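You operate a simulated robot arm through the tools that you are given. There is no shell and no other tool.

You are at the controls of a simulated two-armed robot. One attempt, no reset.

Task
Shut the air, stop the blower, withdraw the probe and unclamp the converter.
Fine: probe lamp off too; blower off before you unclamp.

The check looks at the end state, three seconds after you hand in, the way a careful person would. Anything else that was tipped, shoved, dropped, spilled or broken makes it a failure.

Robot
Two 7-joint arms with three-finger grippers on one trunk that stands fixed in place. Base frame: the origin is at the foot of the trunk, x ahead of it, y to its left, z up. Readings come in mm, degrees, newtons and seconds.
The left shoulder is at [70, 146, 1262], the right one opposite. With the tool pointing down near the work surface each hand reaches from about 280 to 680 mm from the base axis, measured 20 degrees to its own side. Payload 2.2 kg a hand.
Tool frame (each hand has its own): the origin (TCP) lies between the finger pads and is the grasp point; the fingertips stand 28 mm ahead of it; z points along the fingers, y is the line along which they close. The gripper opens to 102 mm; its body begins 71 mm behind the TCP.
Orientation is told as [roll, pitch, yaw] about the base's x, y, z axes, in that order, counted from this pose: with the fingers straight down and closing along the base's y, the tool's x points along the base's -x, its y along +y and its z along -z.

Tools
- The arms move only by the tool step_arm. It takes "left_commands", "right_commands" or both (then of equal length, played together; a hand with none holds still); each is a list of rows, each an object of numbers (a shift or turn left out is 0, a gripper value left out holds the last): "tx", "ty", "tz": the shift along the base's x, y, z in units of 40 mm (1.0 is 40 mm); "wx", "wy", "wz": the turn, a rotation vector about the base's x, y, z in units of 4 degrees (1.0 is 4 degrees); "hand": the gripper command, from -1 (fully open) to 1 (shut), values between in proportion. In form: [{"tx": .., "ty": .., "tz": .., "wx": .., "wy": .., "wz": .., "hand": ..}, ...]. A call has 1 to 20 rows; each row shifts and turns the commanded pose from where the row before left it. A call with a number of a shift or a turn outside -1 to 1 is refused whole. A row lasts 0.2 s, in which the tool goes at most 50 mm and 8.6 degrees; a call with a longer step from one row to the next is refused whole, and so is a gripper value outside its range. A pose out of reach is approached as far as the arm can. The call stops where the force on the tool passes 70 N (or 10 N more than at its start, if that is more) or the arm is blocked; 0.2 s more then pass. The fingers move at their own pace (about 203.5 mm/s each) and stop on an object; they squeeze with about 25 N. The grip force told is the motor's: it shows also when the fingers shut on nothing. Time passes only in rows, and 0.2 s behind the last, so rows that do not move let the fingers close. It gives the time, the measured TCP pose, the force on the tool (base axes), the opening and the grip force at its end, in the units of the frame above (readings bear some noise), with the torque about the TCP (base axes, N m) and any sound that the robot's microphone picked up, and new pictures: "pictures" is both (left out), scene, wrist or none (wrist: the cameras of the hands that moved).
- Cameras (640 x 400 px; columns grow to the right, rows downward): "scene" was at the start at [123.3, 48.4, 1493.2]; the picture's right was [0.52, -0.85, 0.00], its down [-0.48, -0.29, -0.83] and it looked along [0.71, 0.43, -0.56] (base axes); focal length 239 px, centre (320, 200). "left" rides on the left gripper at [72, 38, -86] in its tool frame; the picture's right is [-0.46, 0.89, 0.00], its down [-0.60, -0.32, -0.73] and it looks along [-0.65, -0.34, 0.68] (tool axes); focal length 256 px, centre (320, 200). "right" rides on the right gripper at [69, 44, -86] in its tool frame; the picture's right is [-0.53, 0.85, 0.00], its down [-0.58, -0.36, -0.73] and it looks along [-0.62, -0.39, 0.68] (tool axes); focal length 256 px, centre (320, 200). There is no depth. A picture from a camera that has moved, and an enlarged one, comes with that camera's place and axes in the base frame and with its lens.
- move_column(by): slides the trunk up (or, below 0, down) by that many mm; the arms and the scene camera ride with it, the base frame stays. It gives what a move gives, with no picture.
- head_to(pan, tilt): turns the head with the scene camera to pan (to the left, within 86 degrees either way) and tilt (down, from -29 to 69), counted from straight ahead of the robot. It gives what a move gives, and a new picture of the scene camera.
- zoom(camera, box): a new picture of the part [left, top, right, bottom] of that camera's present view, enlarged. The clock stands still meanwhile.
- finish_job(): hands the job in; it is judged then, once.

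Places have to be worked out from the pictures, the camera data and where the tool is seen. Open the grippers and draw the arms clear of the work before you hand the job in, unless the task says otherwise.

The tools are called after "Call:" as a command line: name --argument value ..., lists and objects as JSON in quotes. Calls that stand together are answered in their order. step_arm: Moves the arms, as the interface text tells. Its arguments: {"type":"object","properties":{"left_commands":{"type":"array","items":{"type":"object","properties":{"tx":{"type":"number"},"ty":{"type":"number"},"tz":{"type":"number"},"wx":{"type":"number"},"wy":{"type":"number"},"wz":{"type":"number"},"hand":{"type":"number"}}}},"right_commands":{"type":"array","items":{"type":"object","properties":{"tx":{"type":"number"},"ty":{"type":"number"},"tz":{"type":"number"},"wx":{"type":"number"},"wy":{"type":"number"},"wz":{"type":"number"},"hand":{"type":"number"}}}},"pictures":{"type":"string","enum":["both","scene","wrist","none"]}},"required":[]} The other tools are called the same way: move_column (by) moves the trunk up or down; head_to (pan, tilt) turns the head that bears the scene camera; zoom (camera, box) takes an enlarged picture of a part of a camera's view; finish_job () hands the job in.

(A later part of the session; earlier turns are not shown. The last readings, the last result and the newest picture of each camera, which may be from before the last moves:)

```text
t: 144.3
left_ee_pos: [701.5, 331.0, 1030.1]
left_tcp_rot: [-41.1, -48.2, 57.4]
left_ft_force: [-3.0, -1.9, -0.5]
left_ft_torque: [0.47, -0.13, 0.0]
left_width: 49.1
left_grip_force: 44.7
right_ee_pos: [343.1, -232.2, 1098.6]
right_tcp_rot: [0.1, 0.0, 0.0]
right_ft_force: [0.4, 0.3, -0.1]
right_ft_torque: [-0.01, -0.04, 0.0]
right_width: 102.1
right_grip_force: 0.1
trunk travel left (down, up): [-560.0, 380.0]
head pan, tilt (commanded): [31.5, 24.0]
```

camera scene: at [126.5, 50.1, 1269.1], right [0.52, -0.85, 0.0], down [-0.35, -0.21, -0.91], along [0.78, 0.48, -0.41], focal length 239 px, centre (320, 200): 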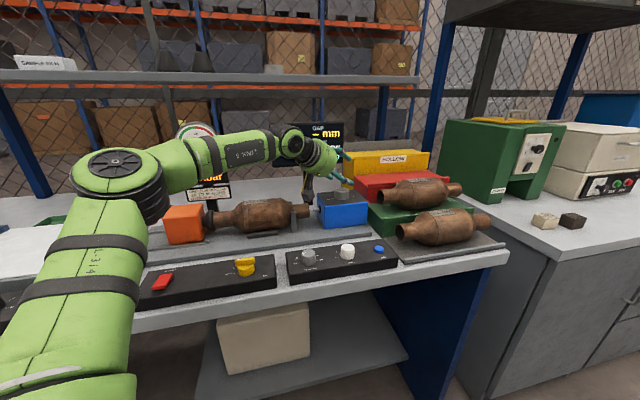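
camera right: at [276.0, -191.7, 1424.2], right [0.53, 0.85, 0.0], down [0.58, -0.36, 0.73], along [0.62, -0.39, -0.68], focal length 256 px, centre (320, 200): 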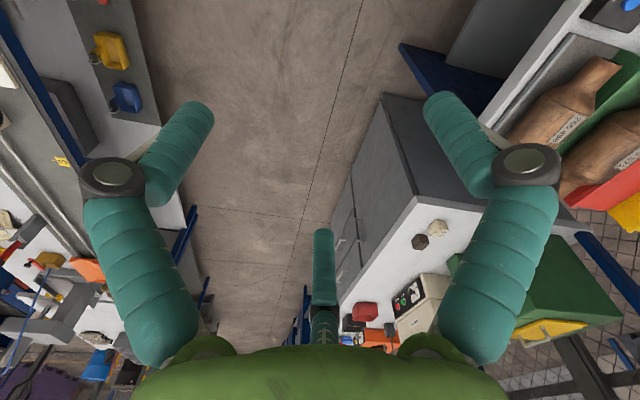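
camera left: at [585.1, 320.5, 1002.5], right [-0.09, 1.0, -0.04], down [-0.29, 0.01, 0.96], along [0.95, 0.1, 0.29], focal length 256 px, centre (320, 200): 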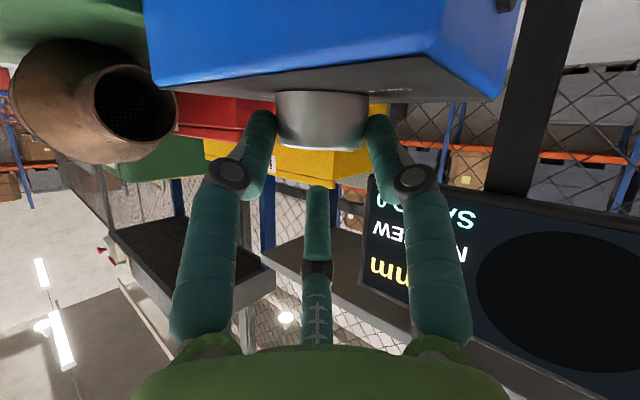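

Estimated pointer is now at about OUT. I release, lift and check the pointer and the probe.

Call:
step_arm --left_commands '[{"hand": -0.2}, {"hand": -0.42}, {"tz": 0.15, "hand": -0.42}, {"tz": 0.45}, {"tz": 0.45}, {"hand": -0.42}]' --pictures "wrist"

Call:
zoom --camera "left" --box '[220, 0, 420, 160]'

Call:
zoom --camera "scene" --box '[290, 160, 370, 220]'

```text
t: 145.7
left_ee_pos: [701.9, 330.2, 1071.9]
left_tcp_rot: [-41.1, -48.2, 57.3]
left_ft_force: [-0.4, 0.4, -0.3]
left_ft_torque: [0.0, -0.01, 0.01]
left_width: 72.3
left_grip_force: 0.1
right_ee_pos: [344.4, -230.9, 1098.6]
right_tcp_rot: [0.1, 0.0, -0.1]
right_ft_force: [0.2, 0.6, 0.0]
right_ft_torque: [0.03, 0.02, 0.0]
right_width: 102.0
right_grip_force: 0.1
trunk travel left (down, up): [-560.0, 380.0]
head pan, tilt (commanded): [31.5, 24.0]
camera left: at [586.8, 311.0, 1044.7], right [-0.16, 0.99, -0.04], down [-0.29, -0.01, 0.96], along [0.94, 0.17, 0.29], focal length 256 px, centre (320, 200)
```

left: 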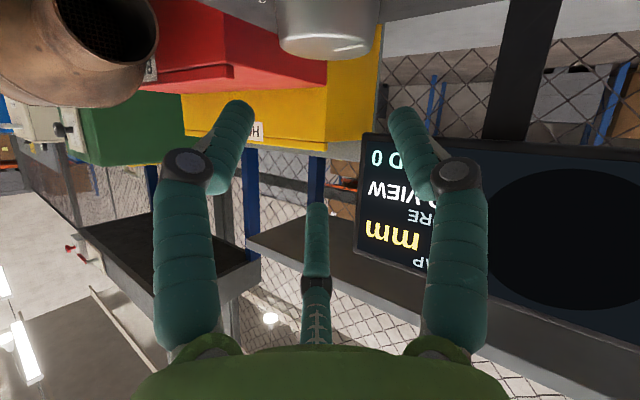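

```text
2.50 times, centred on (320, 80) of left
camera zoom: at [586.8, 311.0, 1044.7], right [-0.16, 0.99, -0.04], down [-0.29, -0.01, 0.96], along [0.94, 0.17, 0.29], focal length 640 px, centre (320, 500)
```

zoom: 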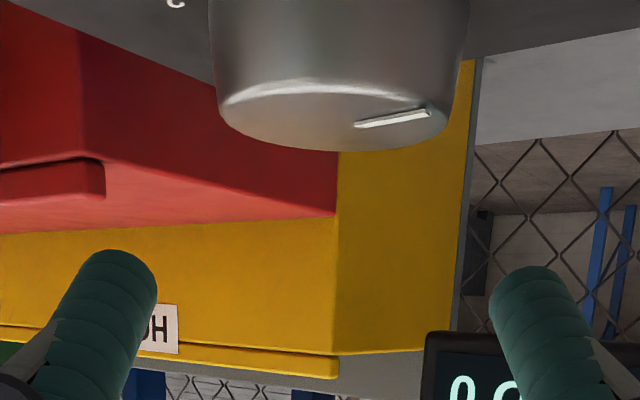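

```text
6.67 times, centred on (330, 190) of scene
camera zoom: at [126.8, 50.5, 1269.0], right [0.52, -0.85, 0.0], down [-0.35, -0.21, -0.91], along [0.78, 0.48, -0.41], focal length 1593 px, centre (253, 267)
```

zoom: 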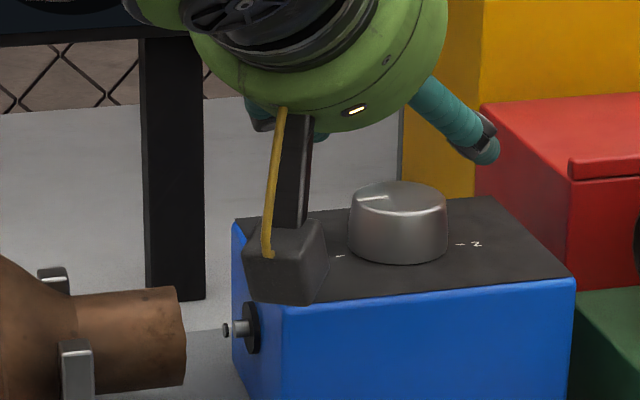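

The pointer is at ~137° and OUT is at ~135–140°. To make sure it is at the end stop I grip once more and nudge 4°, watching the torque (reversible if there's no stop).

Call:
step_arm --left_commands '[{"tz": -0.35, "hand": -0.42}, {"tz": -0.35}, {"tz": -0.36}, {"hand": -0.42}, {"hand": -0.1}, {"hand": 0.3}, {"hand": 0.3}, {"hand": 0.3}]' --pictures "none"

Call:
step_arm --left_commands '[{"tx": 0.001, "ty": -0.0087, "wz": 0.5, "hand": 0.3}, {"tx": 0.001, "ty": -0.0087, "wz": 0.5}, {"hand": 0.3}]' --pictures "none"

```text
t: 147.5
left_ee_pos: [700.2, 329.9, 1029.7]
left_tcp_rot: [-41.1, -48.1, 57.4]
left_ft_force: [-2.0, -0.5, -0.3]
left_ft_torque: [0.1, -0.15, 0.0]
left_width: 49.7
left_grip_force: 44.7
right_ee_pos: [344.3, -231.0, 1098.2]
right_tcp_rot: [0.0, 0.1, 0.0]
right_ft_force: [0.3, -0.4, 0.0]
right_ft_torque: [0.04, 0.0, 0.03]
right_width: 102.1
right_grip_force: 0.1
trunk travel left (down, up): [-560.0, 380.0]
head pan, tilt (commanded): [31.5, 24.0]
```

```text
t: 148.3
left_ee_pos: [699.7, 330.0, 1029.4]
left_tcp_rot: [-41.2, -48.3, 61.3]
left_ft_force: [-1.7, -3.1, -1.9]
left_ft_torque: [0.06, 0.2, 0.0]
left_width: 49.3
left_grip_force: 45.1
right_ee_pos: [345.1, -232.3, 1099.1]
right_tcp_rot: [0.2, 0.0, 0.0]
right_ft_force: [0.5, 0.4, -0.5]
right_ft_torque: [0.02, 0.0, 0.0]
right_width: 101.7
right_grip_force: 0.0
trunk travel left (down, up): [-560.0, 380.0]
head pan, tilt (commanded): [31.5, 24.0]
```

Still no stop felt. I release, lift and compare pointer and OUT tick closely.

Call:
step_arm --left_commands '[{"hand": -0.2}, {"hand": -0.42}, {"tz": 0.15, "hand": -0.42}, {"tz": 0.45}, {"tz": 0.45}, {"tz": 0.5}, {"tz": 0.5}, {"hand": -0.42}]' --pictures "wrist"

Call:
zoom --camera "left" --box '[220, 0, 420, 120]'

Call:
zoom --camera "scene" --box '[315, 175, 375, 215]'

```text
t: 150.1
left_ee_pos: [699.7, 332.8, 1111.6]
left_tcp_rot: [-41.1, -48.2, 61.5]
left_ft_force: [0.6, 0.6, 0.4]
left_ft_torque: [-0.01, 0.01, 0.0]
left_width: 72.0
left_grip_force: 0.0
right_ee_pos: [344.4, -231.8, 1098.6]
right_tcp_rot: [0.0, 0.0, 0.1]
right_ft_force: [0.4, 0.5, 0.5]
right_ft_torque: [0.05, -0.01, -0.01]
right_width: 102.2
right_grip_force: 0.0
trunk travel left (down, up): [-560.0, 380.0]
head pan, tilt (commanded): [31.5, 24.0]
camera left: at [587.8, 304.8, 1084.6], right [-0.23, 0.97, -0.04], down [-0.29, -0.03, 0.96], along [0.93, 0.23, 0.29], focal length 256 px, centre (320, 200)
```

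left: 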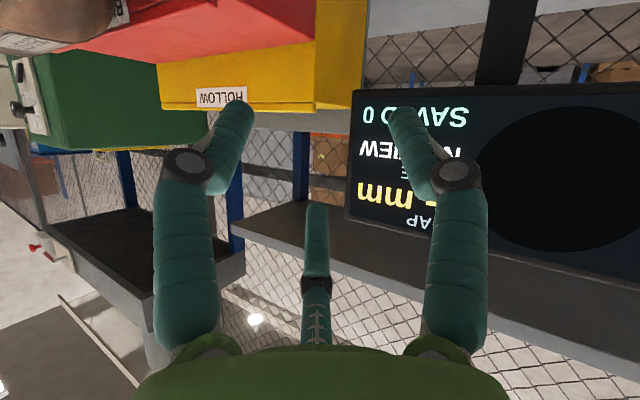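

```text
3.20 times, centred on (320, 60) of left
camera zoom: at [587.8, 304.8, 1084.6], right [-0.23, 0.97, -0.04], down [-0.29, -0.03, 0.96], along [0.93, 0.23, 0.29], focal length 819 px, centre (320, 648)
```

zoom: 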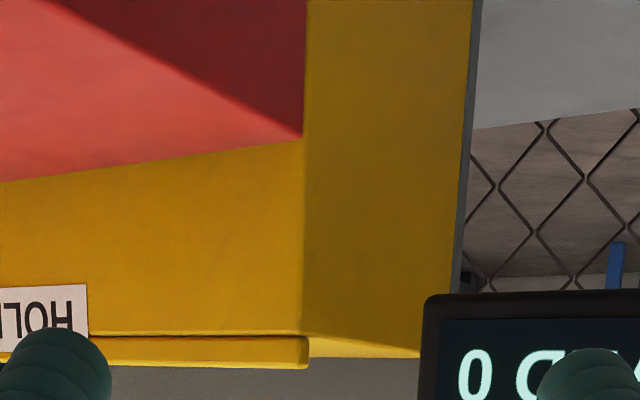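

```text
10.00 times, centred on (345, 195) of scene
camera zoom: at [126.8, 50.5, 1269.0], right [0.52, -0.85, 0.0], down [-0.35, -0.21, -0.91], along [0.78, 0.48, -0.41], focal length 2389 px, centre (70, 250)
```

zoom: 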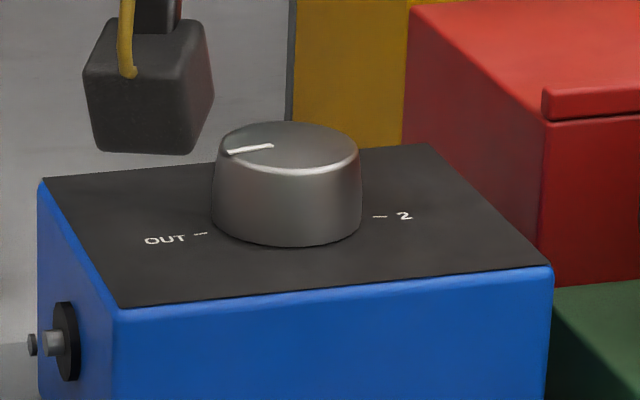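

From the scene view the pointer looks somewhat past OUT (~145° vs 135°), so I want a better look. I back out along the same way: swing back, then untilt while retreating.

Call:
step_arm --left_commands '[{"wz": -1, "tz": 0.1}, {"wz": -1}, {"wz": -1}, {"wz": -1}, {"wz": -1}, {"tx": -0.6, "wx": 0.139, "wy": 0.985}, {"tx": -0.6, "wx": 0.139, "wy": 0.985}, {"tx": -0.6, "wx": 0.139, "wy": 0.985}, {"tx": -0.6, "wx": 0.139, "wy": 0.985}, {"tx": -0.6, "wx": 0.139, "wy": 0.985}, {"tx": -0.6, "wx": 0.139, "wy": 0.985}]' --pictures "both"

Call:
zoom --camera "left" --box '[250, 20, 400, 140]'

```text
t: 152.5
left_ee_pos: [555.9, 331.1, 1114.3]
left_tcp_rot: [-20.1, -30.4, 27.7]
left_ft_force: [-0.2, 0.8, -0.9]
left_ft_torque: [0.04, -0.01, -0.03]
left_width: 72.5
left_grip_force: 0.1
right_ee_pos: [342.8, -231.1, 1098.6]
right_tcp_rot: [0.1, 0.0, 0.0]
right_ft_force: [-0.1, 0.0, -0.3]
right_ft_torque: [0.04, -0.01, 0.03]
right_width: 102.1
right_grip_force: 0.0
trunk travel left (down, up): [-560.0, 380.0]
head pan, tilt (commanded): [31.5, 24.0]
camera scene: at [125.6, 50.3, 1269.1], right [0.52, -0.85, 0.0], down [-0.35, -0.21, -0.91], along [0.78, 0.48, -0.41], focal length 239 px, centre (320, 200)
camera left: at [439.2, 344.6, 1136.2], right [0.1, 0.99, -0.03], down [0.13, 0.01, 0.99], along [0.99, -0.11, -0.12], focal length 256 px, centre (320, 200)
```

scene: 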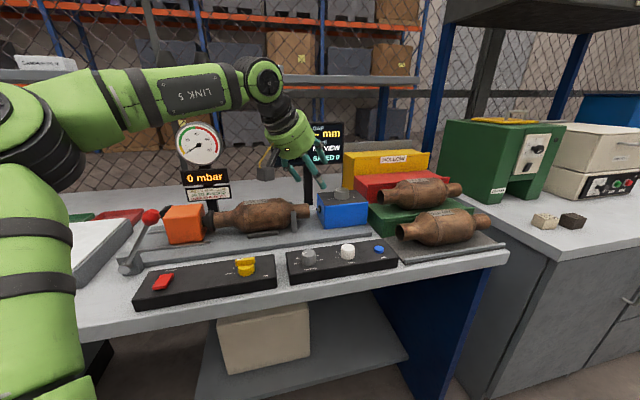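
left: 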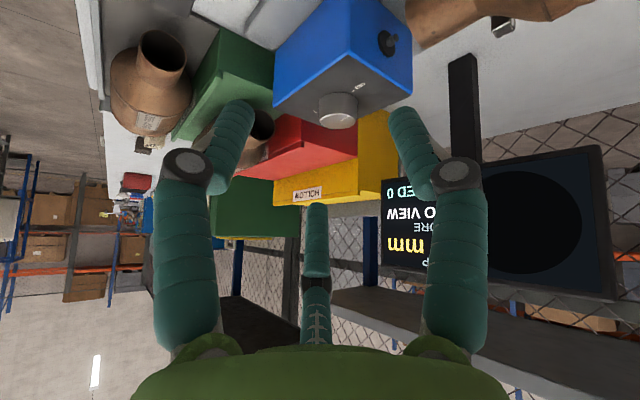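

```text
3.33 times, centred on (325, 80) of left
camera zoom: at [439.2, 344.6, 1136.2], right [0.1, 0.99, -0.03], down [0.13, 0.01, 0.99], along [0.99, -0.11, -0.12], focal length 853 px, centre (303, 600)
```

zoom: 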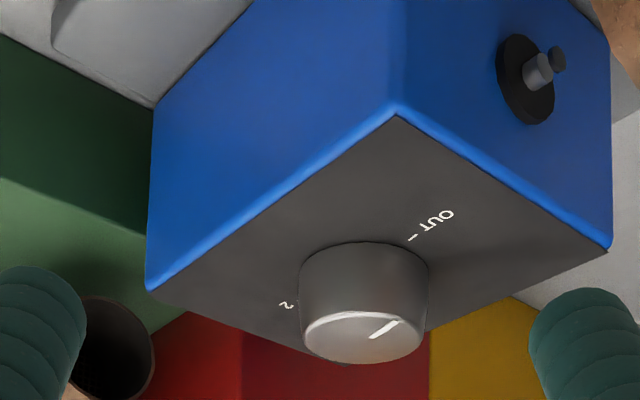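

I zoom in much tighter on the knob from this wrist view to measure pointer against OUT.

Call:
zoom --camera "left" --box '[316, 70, 376, 140]'

Call:
zoom --camera "scene" --box '[325, 180, 365, 210]'

```text
5.71 times, centred on (346, 105) of left
camera zoom: at [439.2, 344.6, 1136.2], right [0.1, 0.99, -0.03], down [0.13, 0.01, 0.99], along [0.99, -0.11, -0.12], focal length 1463 px, centre (171, 743)
```

zoom: 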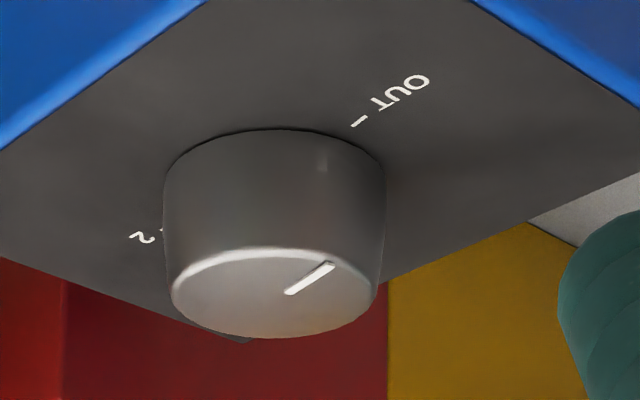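

```text
13.33 times, centred on (345, 195) of scene
camera zoom: at [125.6, 50.3, 1269.1], right [0.52, -0.85, 0.0], down [-0.35, -0.21, -0.91], along [0.78, 0.48, -0.41], focal length 3186 px, centre (-13, 267)
```

zoom: 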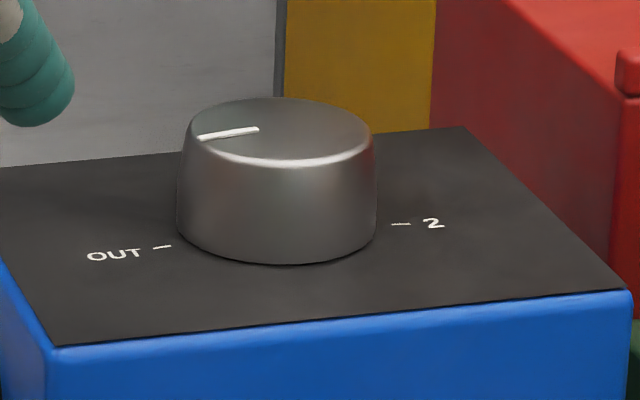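

Careful measurement gives pointer ≈142°, OUT ≈135°, so it is about 7° past the mark with no stop there. I go back and turn it ~7° clockwise so the pointer sits on OUT.

Call:
step_arm --left_commands '[{"tx": 0.6, "wx": -0.139, "wy": -0.985, "hand": -0.42}, {"tx": 0.6, "wx": -0.139, "wy": -0.985}, {"tx": 0.6, "wx": -0.139, "wy": -0.985}, {"tx": 0.6, "wx": -0.139, "wy": -0.985}, {"tx": 0.6, "wx": -0.139, "wy": -0.985}, {"tx": 0.6, "wx": -0.139, "wy": -0.985}, {"wz": 1, "tz": -0.4}, {"wz": 1, "tz": -0.6}, {"hand": -0.42}]' --pictures "none"

```text
t: 154.5
left_ee_pos: [700.4, 332.3, 1074.4]
left_tcp_rot: [-41.2, -48.1, 49.6]
left_ft_force: [-0.1, -0.1, 0.4]
left_ft_torque: [0.01, 0.02, -0.03]
left_width: 72.7
left_grip_force: 0.0
right_ee_pos: [344.3, -231.2, 1099.0]
right_tcp_rot: [0.0, 0.0, 0.0]
right_ft_force: [-0.3, -0.2, -0.3]
right_ft_torque: [0.0, 0.03, -0.01]
right_width: 102.2
right_grip_force: 0.1
trunk travel left (down, up): [-560.0, 380.0]
head pan, tilt (commanded): [31.5, 24.0]
```

In place above the knob at azimuth 0°. I descend, pinch and turn back 7° clockwise.

Call:
step_arm --left_commands '[{"tz": -0.35, "hand": -0.42}, {"tz": -0.35}, {"tz": -0.38}, {"hand": -0.42}, {"hand": -0.1}, {"hand": 0.3}, {"hand": 0.3}, {"hand": 0.3}]' --pictures "wrist"

Call:
step_arm --left_commands '[{"ty": 0.0153, "wz": -0.9, "hand": 0.3}, {"tx": 0.001, "ty": 0.015, "wz": -0.85}, {"hand": 0.3}]' --pictures "none"

Call:
step_arm --left_commands '[{"hand": -0.2}, {"hand": -0.42}, {"tz": 0.15, "hand": -0.42}, {"tz": 0.45}, {"tz": 0.45}, {"tz": 0.5}, {"tz": 0.5}]' --pictures "none"

Call:
zoom --camera "scene" --box '[325, 180, 365, 210]'

```text
t: 156.3
left_ee_pos: [699.5, 332.5, 1030.6]
left_tcp_rot: [-41.1, -48.2, 49.4]
left_ft_force: [-2.4, 2.4, 0.1]
left_ft_torque: [0.04, -0.04, 0.03]
left_width: 49.6
left_grip_force: 44.9
right_ee_pos: [344.4, -231.0, 1099.1]
right_tcp_rot: [0.0, 0.0, 0.0]
right_ft_force: [-0.6, -0.1, 0.6]
right_ft_torque: [-0.01, 0.0, 0.0]
right_width: 102.0
right_grip_force: 0.2
trunk travel left (down, up): [-560.0, 380.0]
head pan, tilt (commanded): [31.5, 24.0]
camera left: at [585.1, 329.2, 1003.5], right [-0.02, 1.0, -0.04], down [-0.29, 0.03, 0.96], along [0.96, 0.03, 0.29], focal length 256 px, centre (320, 200)
```

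left: 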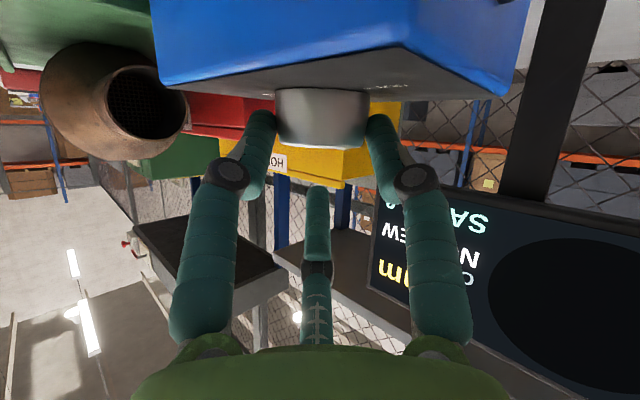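

```text
t: 157.1
left_ee_pos: [701.1, 333.9, 1030.8]
left_tcp_rot: [-41.1, -48.2, 42.4]
left_ft_force: [0.1, 6.3, 0.7]
left_ft_torque: [0.38, 0.26, 0.12]
left_width: 49.8
left_grip_force: 45.6
right_ee_pos: [344.8, -230.2, 1098.4]
right_tcp_rot: [-0.1, 0.0, 0.1]
right_ft_force: [0.2, -0.2, 0.0]
right_ft_torque: [0.01, 0.0, 0.02]
right_width: 101.8
right_grip_force: 0.1
trunk travel left (down, up): [-560.0, 380.0]
head pan, tilt (commanded): [31.5, 24.0]
```

```text
t: 158.7
left_ee_pos: [701.9, 331.7, 1114.3]
left_tcp_rot: [-41.1, -48.4, 42.2]
left_ft_force: [-0.9, -0.7, -0.2]
left_ft_torque: [-0.04, 0.03, -0.02]
left_width: 72.2
left_grip_force: 0.0
right_ee_pos: [344.8, -230.5, 1098.8]
right_tcp_rot: [0.1, 0.0, 0.0]
right_ft_force: [-0.6, 0.6, -1.0]
right_ft_torque: [-0.02, 0.0, 0.0]
right_width: 101.9
right_grip_force: 0.0
trunk travel left (down, up): [-560.0, 380.0]
head pan, tilt (commanded): [31.5, 24.0]
```

```text
13.33 times, centred on (345, 195) of scene
camera zoom: at [126.4, 50.1, 1269.0], right [0.52, -0.85, 0.0], down [-0.35, -0.21, -0.91], along [0.78, 0.48, -0.41], focal length 3186 px, centre (-13, 267)
```

zoom: 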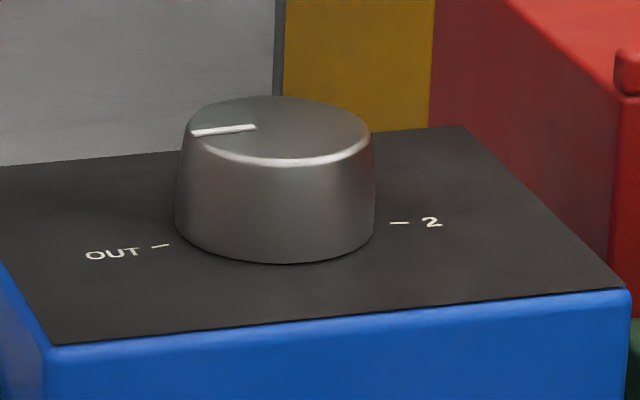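

The pointer is now parallel to the OUT–2 line, right at OUT, and the probe is clear of the tube. I retreat, untilting along the same safe path.

Call:
step_arm --left_commands '[{"tx": -0.6, "wx": 0.122, "wy": 0.985}, {"tx": -0.6, "wx": 0.122, "wy": 0.985}, {"tx": -0.6, "wx": 0.122, "wy": 0.985}, {"tx": -0.6, "wx": 0.122, "wy": 0.985}, {"tx": -0.6, "wx": 0.122, "wy": 0.985}, {"tx": -0.6, "wx": 0.122, "wy": 0.985}, {"tx": -0.6, "wx": 0.122, "wy": 0.985}, {"tx": -0.6, "wx": 0.122, "wy": 0.985}, {"tx": -0.6, "wx": 0.122, "wy": 0.985}, {"tx": -0.6, "wx": 0.122, "wy": 0.985}, {"tx": -0.6, "wx": 0.122, "wy": 0.985}, {"tx": -0.6, "wx": 0.122, "wy": 0.985}, {"tx": -0.6, "wx": 0.122, "wy": 0.985}, {"tx": -0.6, "wx": 0.122, "wy": 0.985}, {"tx": -0.6, "wx": 0.122, "wy": 0.985}]' --pictures "both"

```text
t: 161.9
left_ee_pos: [341.4, 331.3, 1116.6]
left_tcp_rot: [-0.1, -0.2, 23.4]
left_ft_force: [-0.7, 0.7, 1.3]
left_ft_torque: [0.02, -0.01, 0.0]
left_width: 72.5
left_grip_force: 0.2
right_ee_pos: [344.4, -232.3, 1099.0]
right_tcp_rot: [0.0, -0.1, 0.1]
right_ft_force: [0.4, 0.1, 0.5]
right_ft_torque: [-0.02, 0.0, 0.0]
right_width: 101.8
right_grip_force: 0.1
trunk travel left (down, up): [-560.0, 380.0]
head pan, tilt (commanded): [31.5, 24.0]
camera scene: at [126.1, 50.4, 1269.1], right [0.52, -0.85, 0.0], down [-0.35, -0.21, -0.91], along [0.78, 0.48, -0.41], focal length 239 px, centre (320, 200)
camera left: at [258.8, 338.7, 1202.3], right [0.08, 1.0, 0.0], down [0.68, -0.05, 0.73], along [0.73, -0.06, -0.68], focal length 256 px, centre (320, 200)
```

scene: 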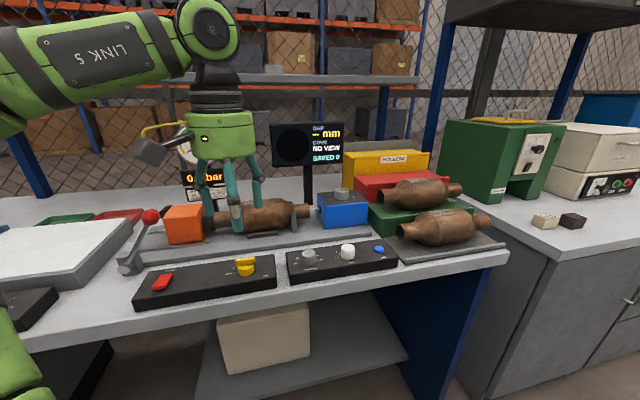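
left: 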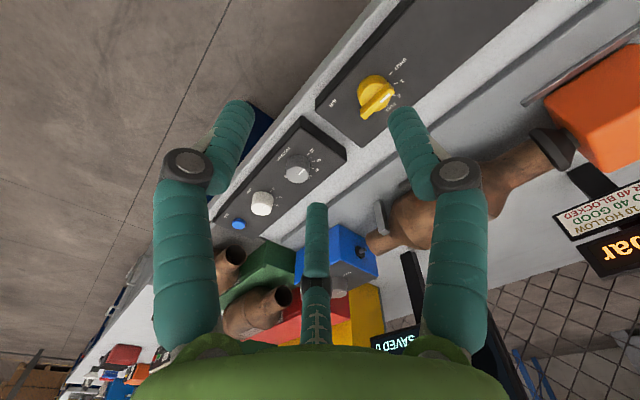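

Clear and upright. I raise the trunk 180 mm for the lever work and turn the head toward the clamp lever.

Call:
move_column --by 180

Call:
head_to --pan 62 --tilt 38

Call:
zoom --camera "scene" --box '[200, 120, 440, 280]'

```text
t: 163.9
left_ee_pos: [341.3, 332.7, 1295.0]
left_tcp_rot: [-0.2, -0.3, 23.3]
left_ft_force: [-0.4, 0.1, 0.2]
left_ft_torque: [0.02, 0.0, 0.01]
left_width: 72.4
left_grip_force: 0.1
right_ee_pos: [343.9, -232.6, 1278.5]
right_tcp_rot: [0.0, 0.0, 0.0]
right_ft_force: [0.6, 1.1, -0.8]
right_ft_torque: [-0.01, -0.03, -0.02]
right_width: 102.0
right_grip_force: 0.0
trunk travel left (down, up): [-740.0, 200.0]
head pan, tilt (commanded): [31.5, 24.0]
```

```text
t: 164.8
left_ee_pos: [340.7, 331.8, 1296.6]
left_tcp_rot: [-0.2, -0.3, 23.3]
left_ft_force: [-0.5, -0.2, 0.4]
left_ft_torque: [0.05, 0.0, 0.01]
left_width: 72.4
left_grip_force: 0.0
right_ee_pos: [344.0, -232.2, 1277.9]
right_tcp_rot: [0.0, 0.0, 0.0]
right_ft_force: [-0.3, 1.1, 0.3]
right_ft_torque: [-0.02, 0.01, 0.01]
right_width: 101.9
right_grip_force: 0.0
trunk travel left (down, up): [-740.0, 200.0]
head pan, tilt (commanded): [62.0, 38.0]
camera scene: at [88.4, 78.2, 1427.1], right [0.88, -0.47, 0.0], down [-0.29, -0.54, -0.79], along [0.37, 0.7, -0.62], focal length 239 px, centre (320, 200)
```

scene: 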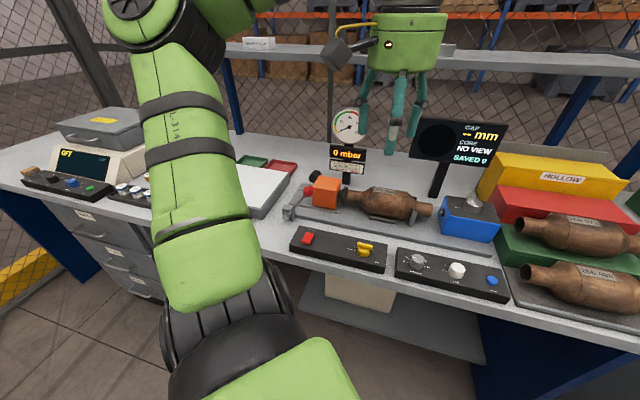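

```text
2.50 times, centred on (320, 200) of scene
camera zoom: at [88.4, 78.2, 1427.1], right [0.88, -0.47, 0.0], down [-0.29, -0.54, -0.79], along [0.37, 0.7, -0.62], focal length 597 px, centre (320, 200)
```

zoom: 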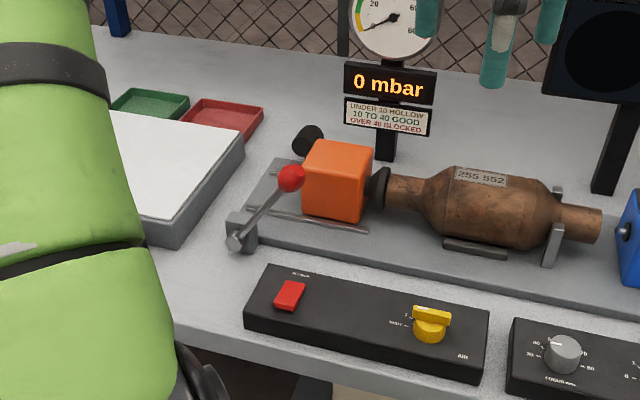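

The lever geometry is confirmed: pivot ≈[256, 614, 929], ball ≈[311, 558, 1043], leaning toward the converter. I close the fist, yaw to ~104° (two fingers facing the ball, camera on my side) and move above the right side of the ball.

Call:
step_arm --left_commands '[{"ty": 0.25, "tz": -0.2, "wz": 1, "hand": 1}, {"ty": 0.25, "tz": -0.2, "wz": 1}, {"ty": 0.25, "tz": -0.2, "wz": 1}, {"ty": 0.25, "tz": -0.2, "wz": 1}, {"ty": 0.25, "tz": -0.2, "wz": 1}, {"ty": 0.25, "tz": -0.2, "wz": 1}, {"ty": 0.25, "tz": -0.2, "wz": 1}, {"ty": 0.25, "tz": -0.2, "wz": 1}, {"ty": 0.25, "tz": -0.2, "wz": 1}, {"ty": 0.25, "tz": -0.2, "wz": 1}, {"ty": 0.25, "tz": -0.2, "wz": 1}, {"ty": 0.25, "tz": -0.2, "wz": 1}, {"ty": 0.25, "tz": -0.2, "wz": 1}, {"ty": 0.25, "tz": -0.2, "wz": 1}, {"ty": 0.25, "tz": -0.2, "wz": 1}, {"ty": 0.25, "tz": -0.2, "wz": 1}, {"ty": 0.25, "tz": -0.2, "wz": 1}, {"ty": 0.25, "tz": -0.2, "wz": 1}, {"ty": 0.25, "tz": -0.2, "wz": 1}, {"ty": 0.2, "tz": -0.2, "wz": 1}]' --pictures "both"

```text
t: 169.0
left_ee_pos: [342.0, 530.9, 1137.0]
left_tcp_rot: [-0.1, -0.3, 103.4]
left_ft_force: [-0.5, 0.3, 0.5]
left_ft_torque: [-0.01, -0.01, 0.03]
left_width: 2.2
left_grip_force: 25.3
right_ee_pos: [344.5, -231.7, 1277.9]
right_tcp_rot: [0.1, -0.1, -0.1]
right_ft_force: [0.3, 0.4, 0.5]
right_ft_torque: [0.0, 0.03, 0.02]
right_width: 101.9
right_grip_force: 0.1
trunk travel left (down, up): [-740.0, 200.0]
head pan, tilt (commanded): [62.0, 38.0]
camera scene: at [88.4, 78.7, 1427.1], right [0.88, -0.47, 0.0], down [-0.29, -0.54, -0.79], along [0.37, 0.7, -0.62], focal length 239 px, centre (320, 200)
camera left: at [321.2, 451.7, 1221.8], right [-0.97, 0.25, 0.0], down [0.17, 0.66, 0.73], along [0.18, 0.71, -0.68], focal length 256 px, centre (320, 200)
```

scene: 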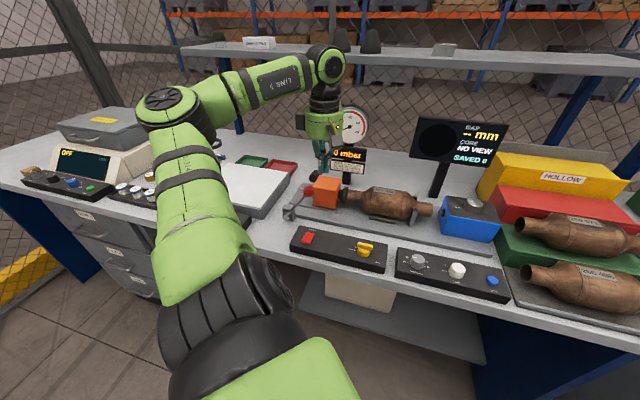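
left: 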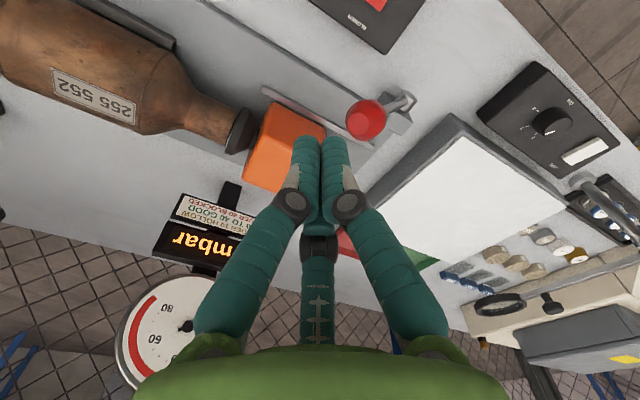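

The ball triangulates at [312, 559, 1043] and my fist is 41 mm to its right, in line. I descend to TCP z≈1043 beside it.

Call:
step_arm --left_commands '[{"tz": -0.6, "hand": 1}, {"tz": -0.6}, {"tz": -0.6}, {"tz": -0.55}, {"hand": 1}]' --pictures "both"

Call:
zoom --camera "scene" --box '[260, 140, 380, 240]'

```text
t: 170.2
left_ee_pos: [340.7, 529.1, 1041.6]
left_tcp_rot: [-0.1, -0.3, 103.2]
left_ft_force: [0.4, 0.4, 0.3]
left_ft_torque: [0.0, -0.01, 0.0]
left_width: 1.8
left_grip_force: 24.5
right_ee_pos: [343.5, -229.7, 1279.0]
right_tcp_rot: [0.0, -0.1, 0.0]
right_ft_force: [0.0, -0.3, 0.6]
right_ft_torque: [-0.01, 0.03, -0.03]
right_width: 101.9
right_grip_force: 0.1
trunk travel left (down, up): [-740.0, 200.0]
head pan, tilt (commanded): [62.0, 38.0]
camera scene: at [88.2, 78.2, 1427.1], right [0.88, -0.47, 0.0], down [-0.29, -0.54, -0.79], along [0.37, 0.7, -0.62], focal length 239 px, centre (320, 200)
camera left: at [319.9, 450.6, 1127.7], right [-0.97, 0.25, 0.0], down [0.17, 0.66, 0.74], along [0.18, 0.71, -0.68], focal length 256 px, centre (320, 200)
```

scene: 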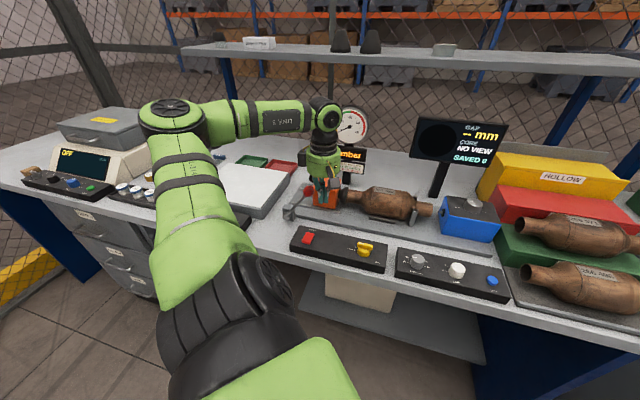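
left: 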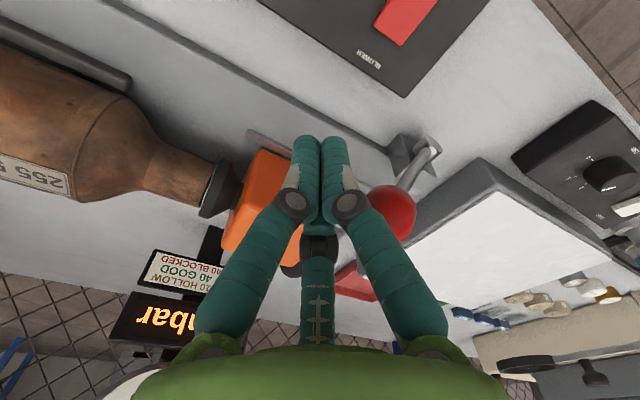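

```text
4.00 times, centred on (320, 190) of scene
camera zoom: at [88.2, 78.2, 1427.1], right [0.88, -0.47, 0.0], down [-0.29, -0.54, -0.79], along [0.37, 0.7, -0.62], focal length 956 px, centre (320, 240)
```

zoom: 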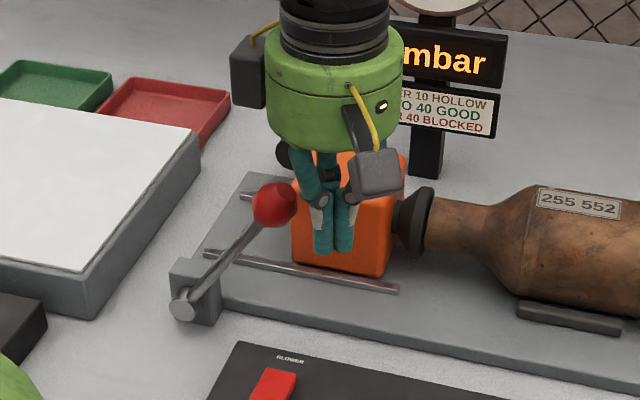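

The fist is right beside the ball with no contact. I push toward bench-left following the lever's arc, first about 15° of lever travel, and check force and motion.

Call:
step_arm --left_commands '[{"tx": -0.139, "ty": 0.144, "hand": 1}, {"tx": -0.16, "ty": 0.165, "tz": 0.147}, {"tx": -0.186, "ty": 0.192, "tz": 0.137}, {"tx": -0.195, "ty": 0.201, "tz": 0.115}, {"hand": 1}]' --pictures "both"

Call:
zoom --camera "scene" --box '[260, 140, 380, 240]'

```text
t: 171.4
left_ee_pos: [314.9, 559.7, 1058.4]
left_tcp_rot: [0.0, -0.3, 103.3]
left_ft_force: [0.2, -1.9, -0.2]
left_ft_torque: [0.02, -0.01, 0.02]
left_width: 2.2
left_grip_force: 31.1
right_ee_pos: [344.1, -232.9, 1278.7]
right_tcp_rot: [0.1, 0.1, 0.1]
right_ft_force: [-0.7, -1.0, -0.1]
right_ft_torque: [0.02, 0.03, -0.02]
right_width: 101.9
right_grip_force: 0.0
trunk travel left (down, up): [-740.0, 200.0]
head pan, tilt (commanded): [62.0, 38.0]
camera scene: at [88.5, 77.8, 1427.1], right [0.88, -0.47, 0.0], down [-0.29, -0.54, -0.79], along [0.37, 0.7, -0.62], focal length 239 px, centre (320, 200)
camera left: at [294.1, 479.9, 1143.7], right [-0.97, 0.25, 0.0], down [0.17, 0.66, 0.73], along [0.18, 0.71, -0.68], focal length 256 px, centre (320, 200)
```

scene: 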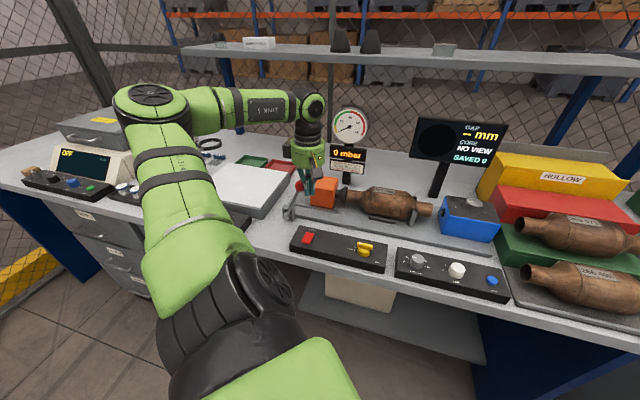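
left: 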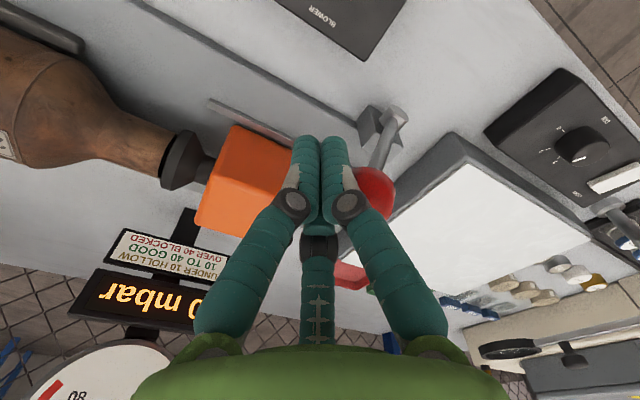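

```text
4.00 times, centred on (320, 190) of scene
camera zoom: at [88.5, 77.8, 1427.1], right [0.88, -0.47, 0.0], down [-0.29, -0.54, -0.79], along [0.37, 0.7, -0.62], focal length 956 px, centre (320, 240)
```

zoom: 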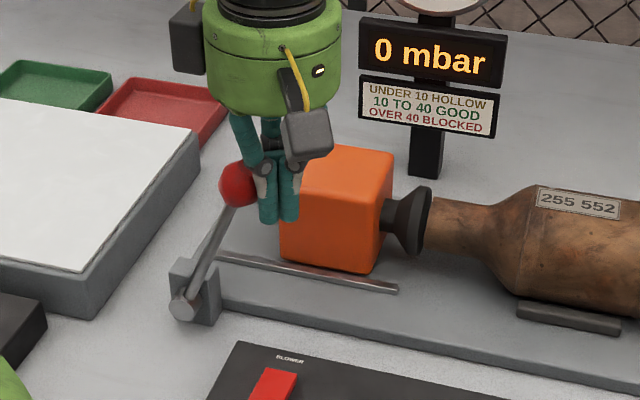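

The lever swings easily and the orange block is drawing back. I continue along the arc over the top.

Call:
step_arm --left_commands '[{"tx": -0.2, "ty": 0.206, "tz": 0.093, "hand": 1}, {"tx": -0.205, "ty": 0.212, "tz": 0.065}, {"tx": -0.207, "ty": 0.214, "tz": 0.04}, {"tx": -0.21, "ty": 0.217, "tz": 0.012}, {"tx": -0.21, "ty": 0.217, "tz": -0.012}, {"hand": 1}]' --pictures "both"

Call:
zoom --camera "scene" --box '[240, 140, 380, 240]'

```text
t: 172.8
left_ee_pos: [274.3, 602.5, 1066.4]
left_tcp_rot: [-0.1, -0.3, 103.4]
left_ft_force: [0.6, 0.5, 1.0]
left_ft_torque: [-0.02, 0.04, 0.01]
left_width: 2.2
left_grip_force: 31.6
right_ee_pos: [345.1, -232.6, 1278.8]
right_tcp_rot: [0.1, 0.0, 0.0]
right_ft_force: [-0.3, 1.0, -0.7]
right_ft_torque: [0.01, 0.02, 0.01]
right_width: 101.7
right_grip_force: 0.0
trunk travel left (down, up): [-740.0, 200.0]
head pan, tilt (commanded): [62.0, 38.0]
camera scene: at [88.6, 78.3, 1427.1], right [0.88, -0.47, 0.0], down [-0.29, -0.54, -0.79], along [0.37, 0.7, -0.62], focal length 239 px, centre (320, 200)
camera left: at [253.1, 522.2, 1151.8], right [-0.97, 0.25, 0.0], down [0.17, 0.66, 0.73], along [0.18, 0.71, -0.68], focal length 256 px, centre (320, 200)
```

scene: 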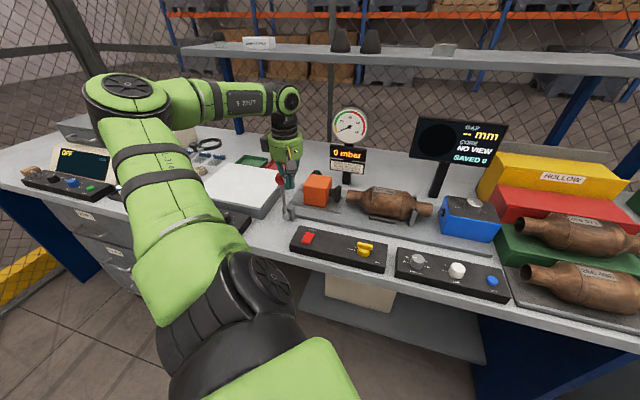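
left: 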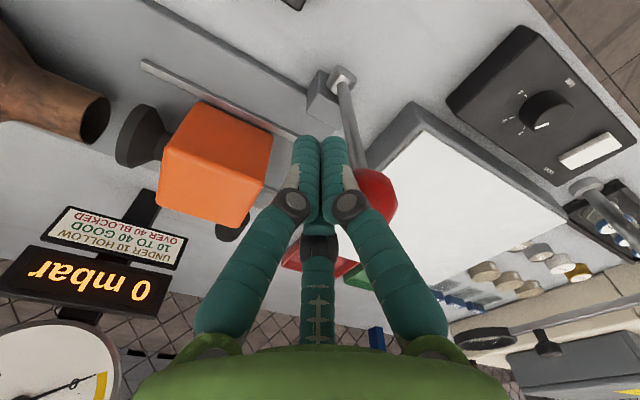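

```text
4.00 times, centred on (310, 190) of scene
camera zoom: at [88.6, 78.3, 1427.1], right [0.88, -0.47, 0.0], down [-0.29, -0.54, -0.79], along [0.37, 0.7, -0.62], focal length 956 px, centre (360, 240)
```

zoom: 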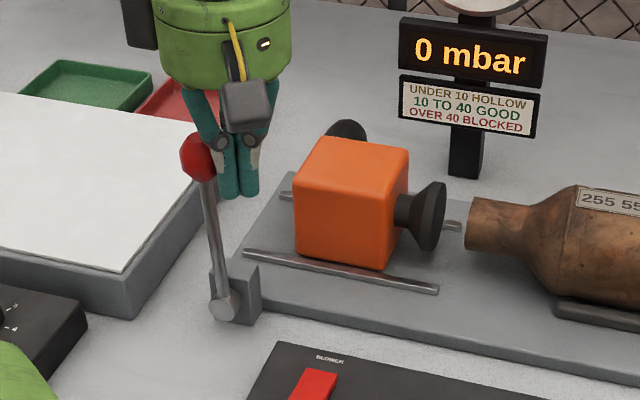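

The seal cone has clearly left the converter and the lever is past vertical. I keep pushing to its far stop.

Call:
step_arm --left_commands '[{"tx": -0.207, "ty": 0.214, "tz": -0.04, "hand": 1}, {"tx": -0.205, "ty": 0.212, "tz": -0.065}, {"tx": -0.2, "ty": 0.206, "tz": -0.093}, {"hand": 1}]' --pictures "both"

Call:
zoom --camera "scene" --box '[220, 140, 360, 240]'

```text
t: 173.8
left_ee_pos: [249.4, 626.5, 1058.7]
left_tcp_rot: [-0.2, -0.3, 103.3]
left_ft_force: [-0.1, -0.7, 0.6]
left_ft_torque: [-0.01, 0.03, 0.0]
left_width: 2.0
left_grip_force: 31.2
right_ee_pos: [343.9, -231.1, 1278.0]
right_tcp_rot: [0.1, 0.0, 0.0]
right_ft_force: [0.4, 0.6, 0.4]
right_ft_torque: [-0.03, 0.0, 0.02]
right_width: 102.0
right_grip_force: 0.0
trunk travel left (down, up): [-740.0, 200.0]
head pan, tilt (commanded): [62.0, 38.0]
camera scene: at [88.4, 78.3, 1427.1], right [0.88, -0.47, 0.0], down [-0.29, -0.54, -0.79], along [0.37, 0.7, -0.62], focal length 239 px, centre (320, 200)
camera left: at [228.0, 546.9, 1144.2], right [-0.97, 0.25, 0.0], down [0.17, 0.66, 0.73], along [0.18, 0.71, -0.68], focal length 256 px, centre (320, 200)
```

scene: 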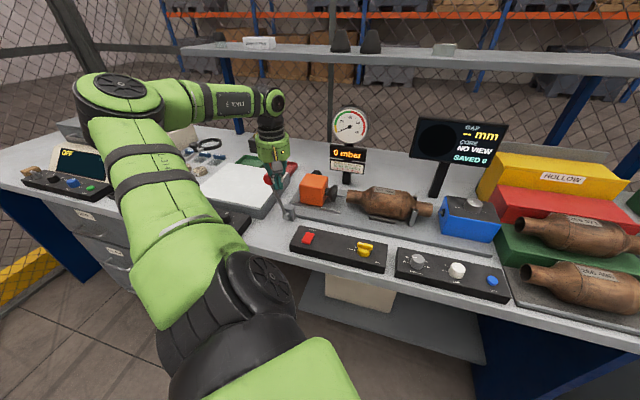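
left: 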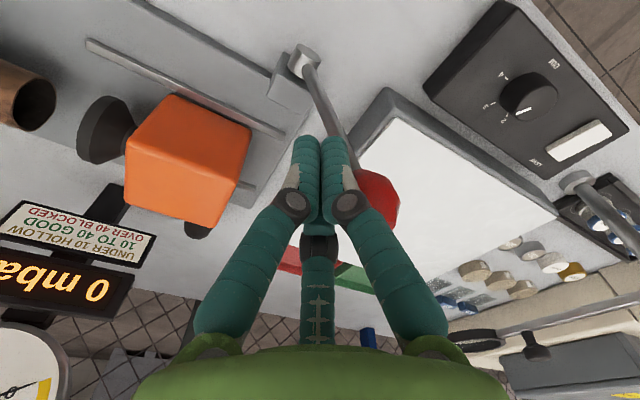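

```text
4.00 times, centred on (290, 190) of scene
camera zoom: at [88.4, 78.3, 1427.1], right [0.88, -0.47, 0.0], down [-0.29, -0.54, -0.79], along [0.37, 0.7, -0.62], focal length 956 px, centre (440, 240)
```

zoom: 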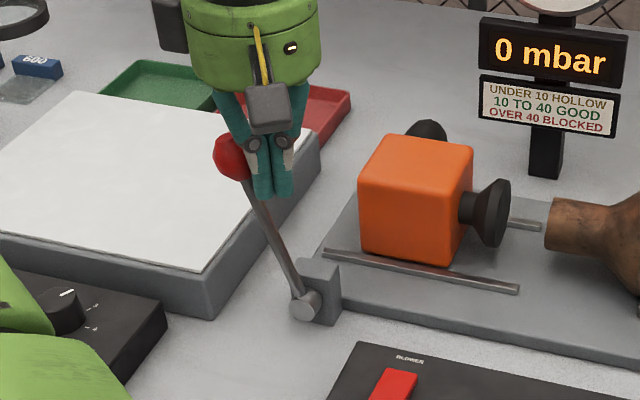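

No resistance yet; the block keeps retracting. I continue another ~15° in small rows and watch for the stop.

Call:
step_arm --left_commands '[{"tx": -0.195, "ty": 0.201, "tz": -0.115, "hand": 1}, {"tx": -0.186, "ty": 0.192, "tz": -0.137}, {"hand": 1}]' --pictures "none"

Call:
step_arm --left_commands '[{"tx": -0.09, "ty": 0.093, "tz": -0.08, "hand": 1}, {"tx": -0.09, "ty": 0.093, "tz": -0.08}, {"hand": 1}]' --pictures "both"

Call:
zoom --camera "scene" --box '[220, 140, 360, 240]'

```text
t: 174.6
left_ee_pos: [234.5, 643.1, 1049.5]
left_tcp_rot: [-0.2, -0.3, 103.3]
left_ft_force: [0.1, 0.2, -1.3]
left_ft_torque: [0.0, -0.01, 0.0]
left_width: 2.5
left_grip_force: 31.1
right_ee_pos: [345.2, -231.9, 1277.6]
right_tcp_rot: [0.0, 0.0, 0.0]
right_ft_force: [0.3, 0.7, 0.3]
right_ft_torque: [-0.02, -0.02, 0.02]
right_width: 101.9
right_grip_force: 0.0
trunk travel left (down, up): [-740.0, 200.0]
head pan, tilt (commanded): [62.0, 38.0]
```

```text
t: 175.4
left_ee_pos: [227.6, 648.7, 1042.5]
left_tcp_rot: [-0.2, -0.2, 103.3]
left_ft_force: [3.3, -3.2, 3.8]
left_ft_torque: [-0.08, 0.01, 0.01]
left_width: 2.0
left_grip_force: 31.4
right_ee_pos: [344.8, -233.3, 1277.4]
right_tcp_rot: [0.0, 0.2, 0.1]
right_ft_force: [0.8, -0.6, -0.3]
right_ft_torque: [-0.02, 0.01, -0.01]
right_width: 102.0
right_grip_force: 0.1
trunk travel left (down, up): [-740.0, 200.0]
head pan, tilt (commanded): [62.0, 38.0]
camera scene: at [88.7, 76.8, 1427.2], right [0.88, -0.47, 0.0], down [-0.29, -0.54, -0.79], along [0.37, 0.7, -0.61], focal length 239 px, centre (320, 200)
camera left: at [206.8, 569.7, 1128.8], right [-0.97, 0.25, 0.0], down [0.17, 0.66, 0.73], along [0.18, 0.71, -0.68], focal length 256 px, centre (320, 200)
```

scene: 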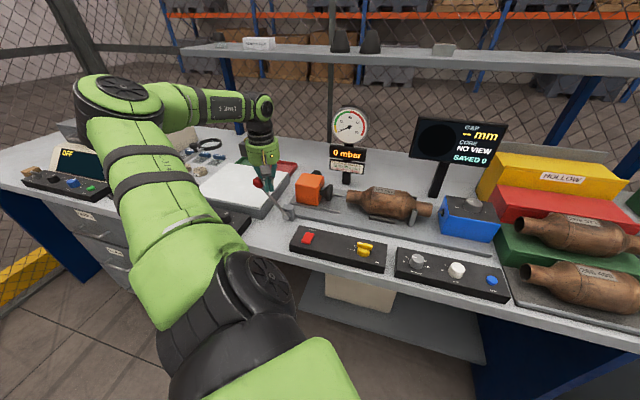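
left: 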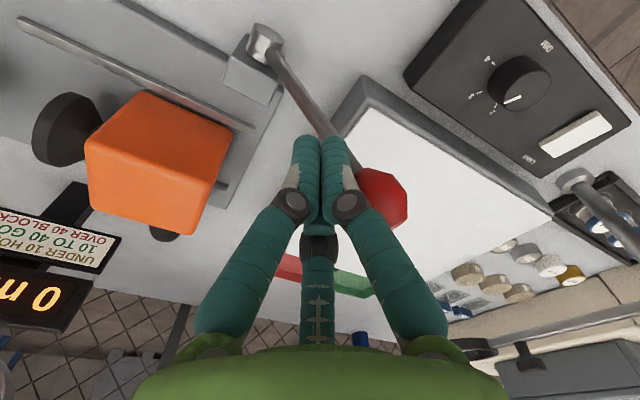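

```text
4.00 times, centred on (290, 190) of scene
camera zoom: at [88.7, 76.8, 1427.2], right [0.88, -0.47, 0.0], down [-0.29, -0.54, -0.79], along [0.37, 0.7, -0.61], focal length 956 px, centre (440, 240)
```

zoom: 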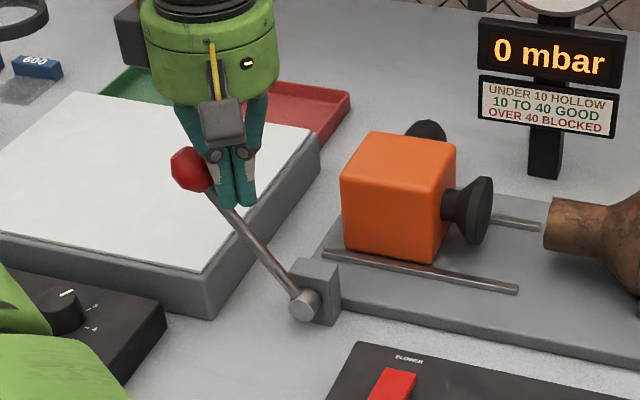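

A small reaction (≈5 N) appears at about −35°, likely the stop. I push 4 mm more to confirm.

Call:
step_arm --left_commands '[{"tx": -0.035, "ty": 0.036, "tz": -0.03, "hand": 1}, {"tx": -0.035, "ty": 0.036, "tz": -0.03}, {"hand": 1}]' --pictures "wrist"

Call:
zoom --camera "scene" --box '[220, 140, 360, 240]'

```text
t: 176.2
left_ee_pos: [226.2, 648.1, 1041.4]
left_tcp_rot: [-0.3, -0.3, 103.3]
left_ft_force: [7.3, -10.8, 8.3]
left_ft_torque: [-0.26, -0.22, 0.06]
left_width: 6.2
left_grip_force: 31.2
right_ee_pos: [346.5, -236.1, 1276.9]
right_tcp_rot: [0.2, 0.1, 0.0]
right_ft_force: [-0.7, -1.1, 0.3]
right_ft_torque: [0.03, 0.03, -0.02]
right_width: 102.0
right_grip_force: 0.0
trunk travel left (down, up): [-740.0, 200.0]
head pan, tilt (commanded): [62.0, 38.0]
camera left: at [204.5, 568.5, 1127.5], right [-0.97, 0.25, 0.0], down [0.17, 0.66, 0.74], along [0.18, 0.71, -0.68], focal length 256 px, centre (320, 200)
```

left: 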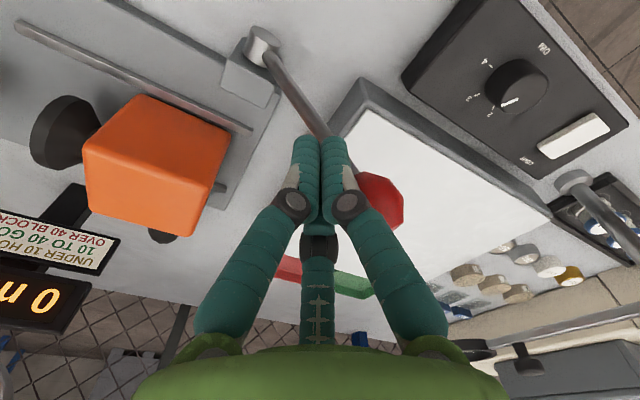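

```text
4.00 times, centred on (290, 190) of scene
camera zoom: at [89.8, 73.3, 1427.3], right [0.88, -0.47, 0.0], down [-0.29, -0.54, -0.79], along [0.37, 0.7, -0.61], focal length 956 px, centre (440, 240)
```

zoom: 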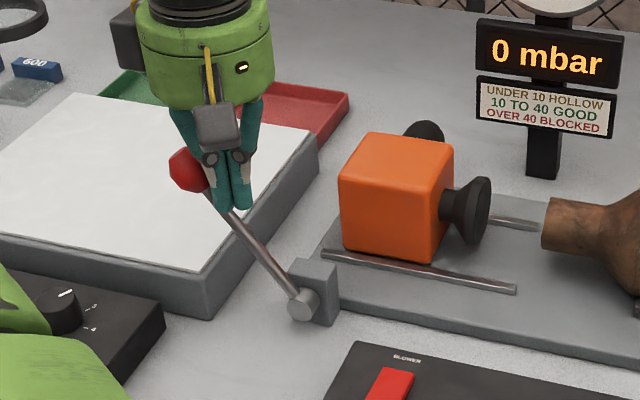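

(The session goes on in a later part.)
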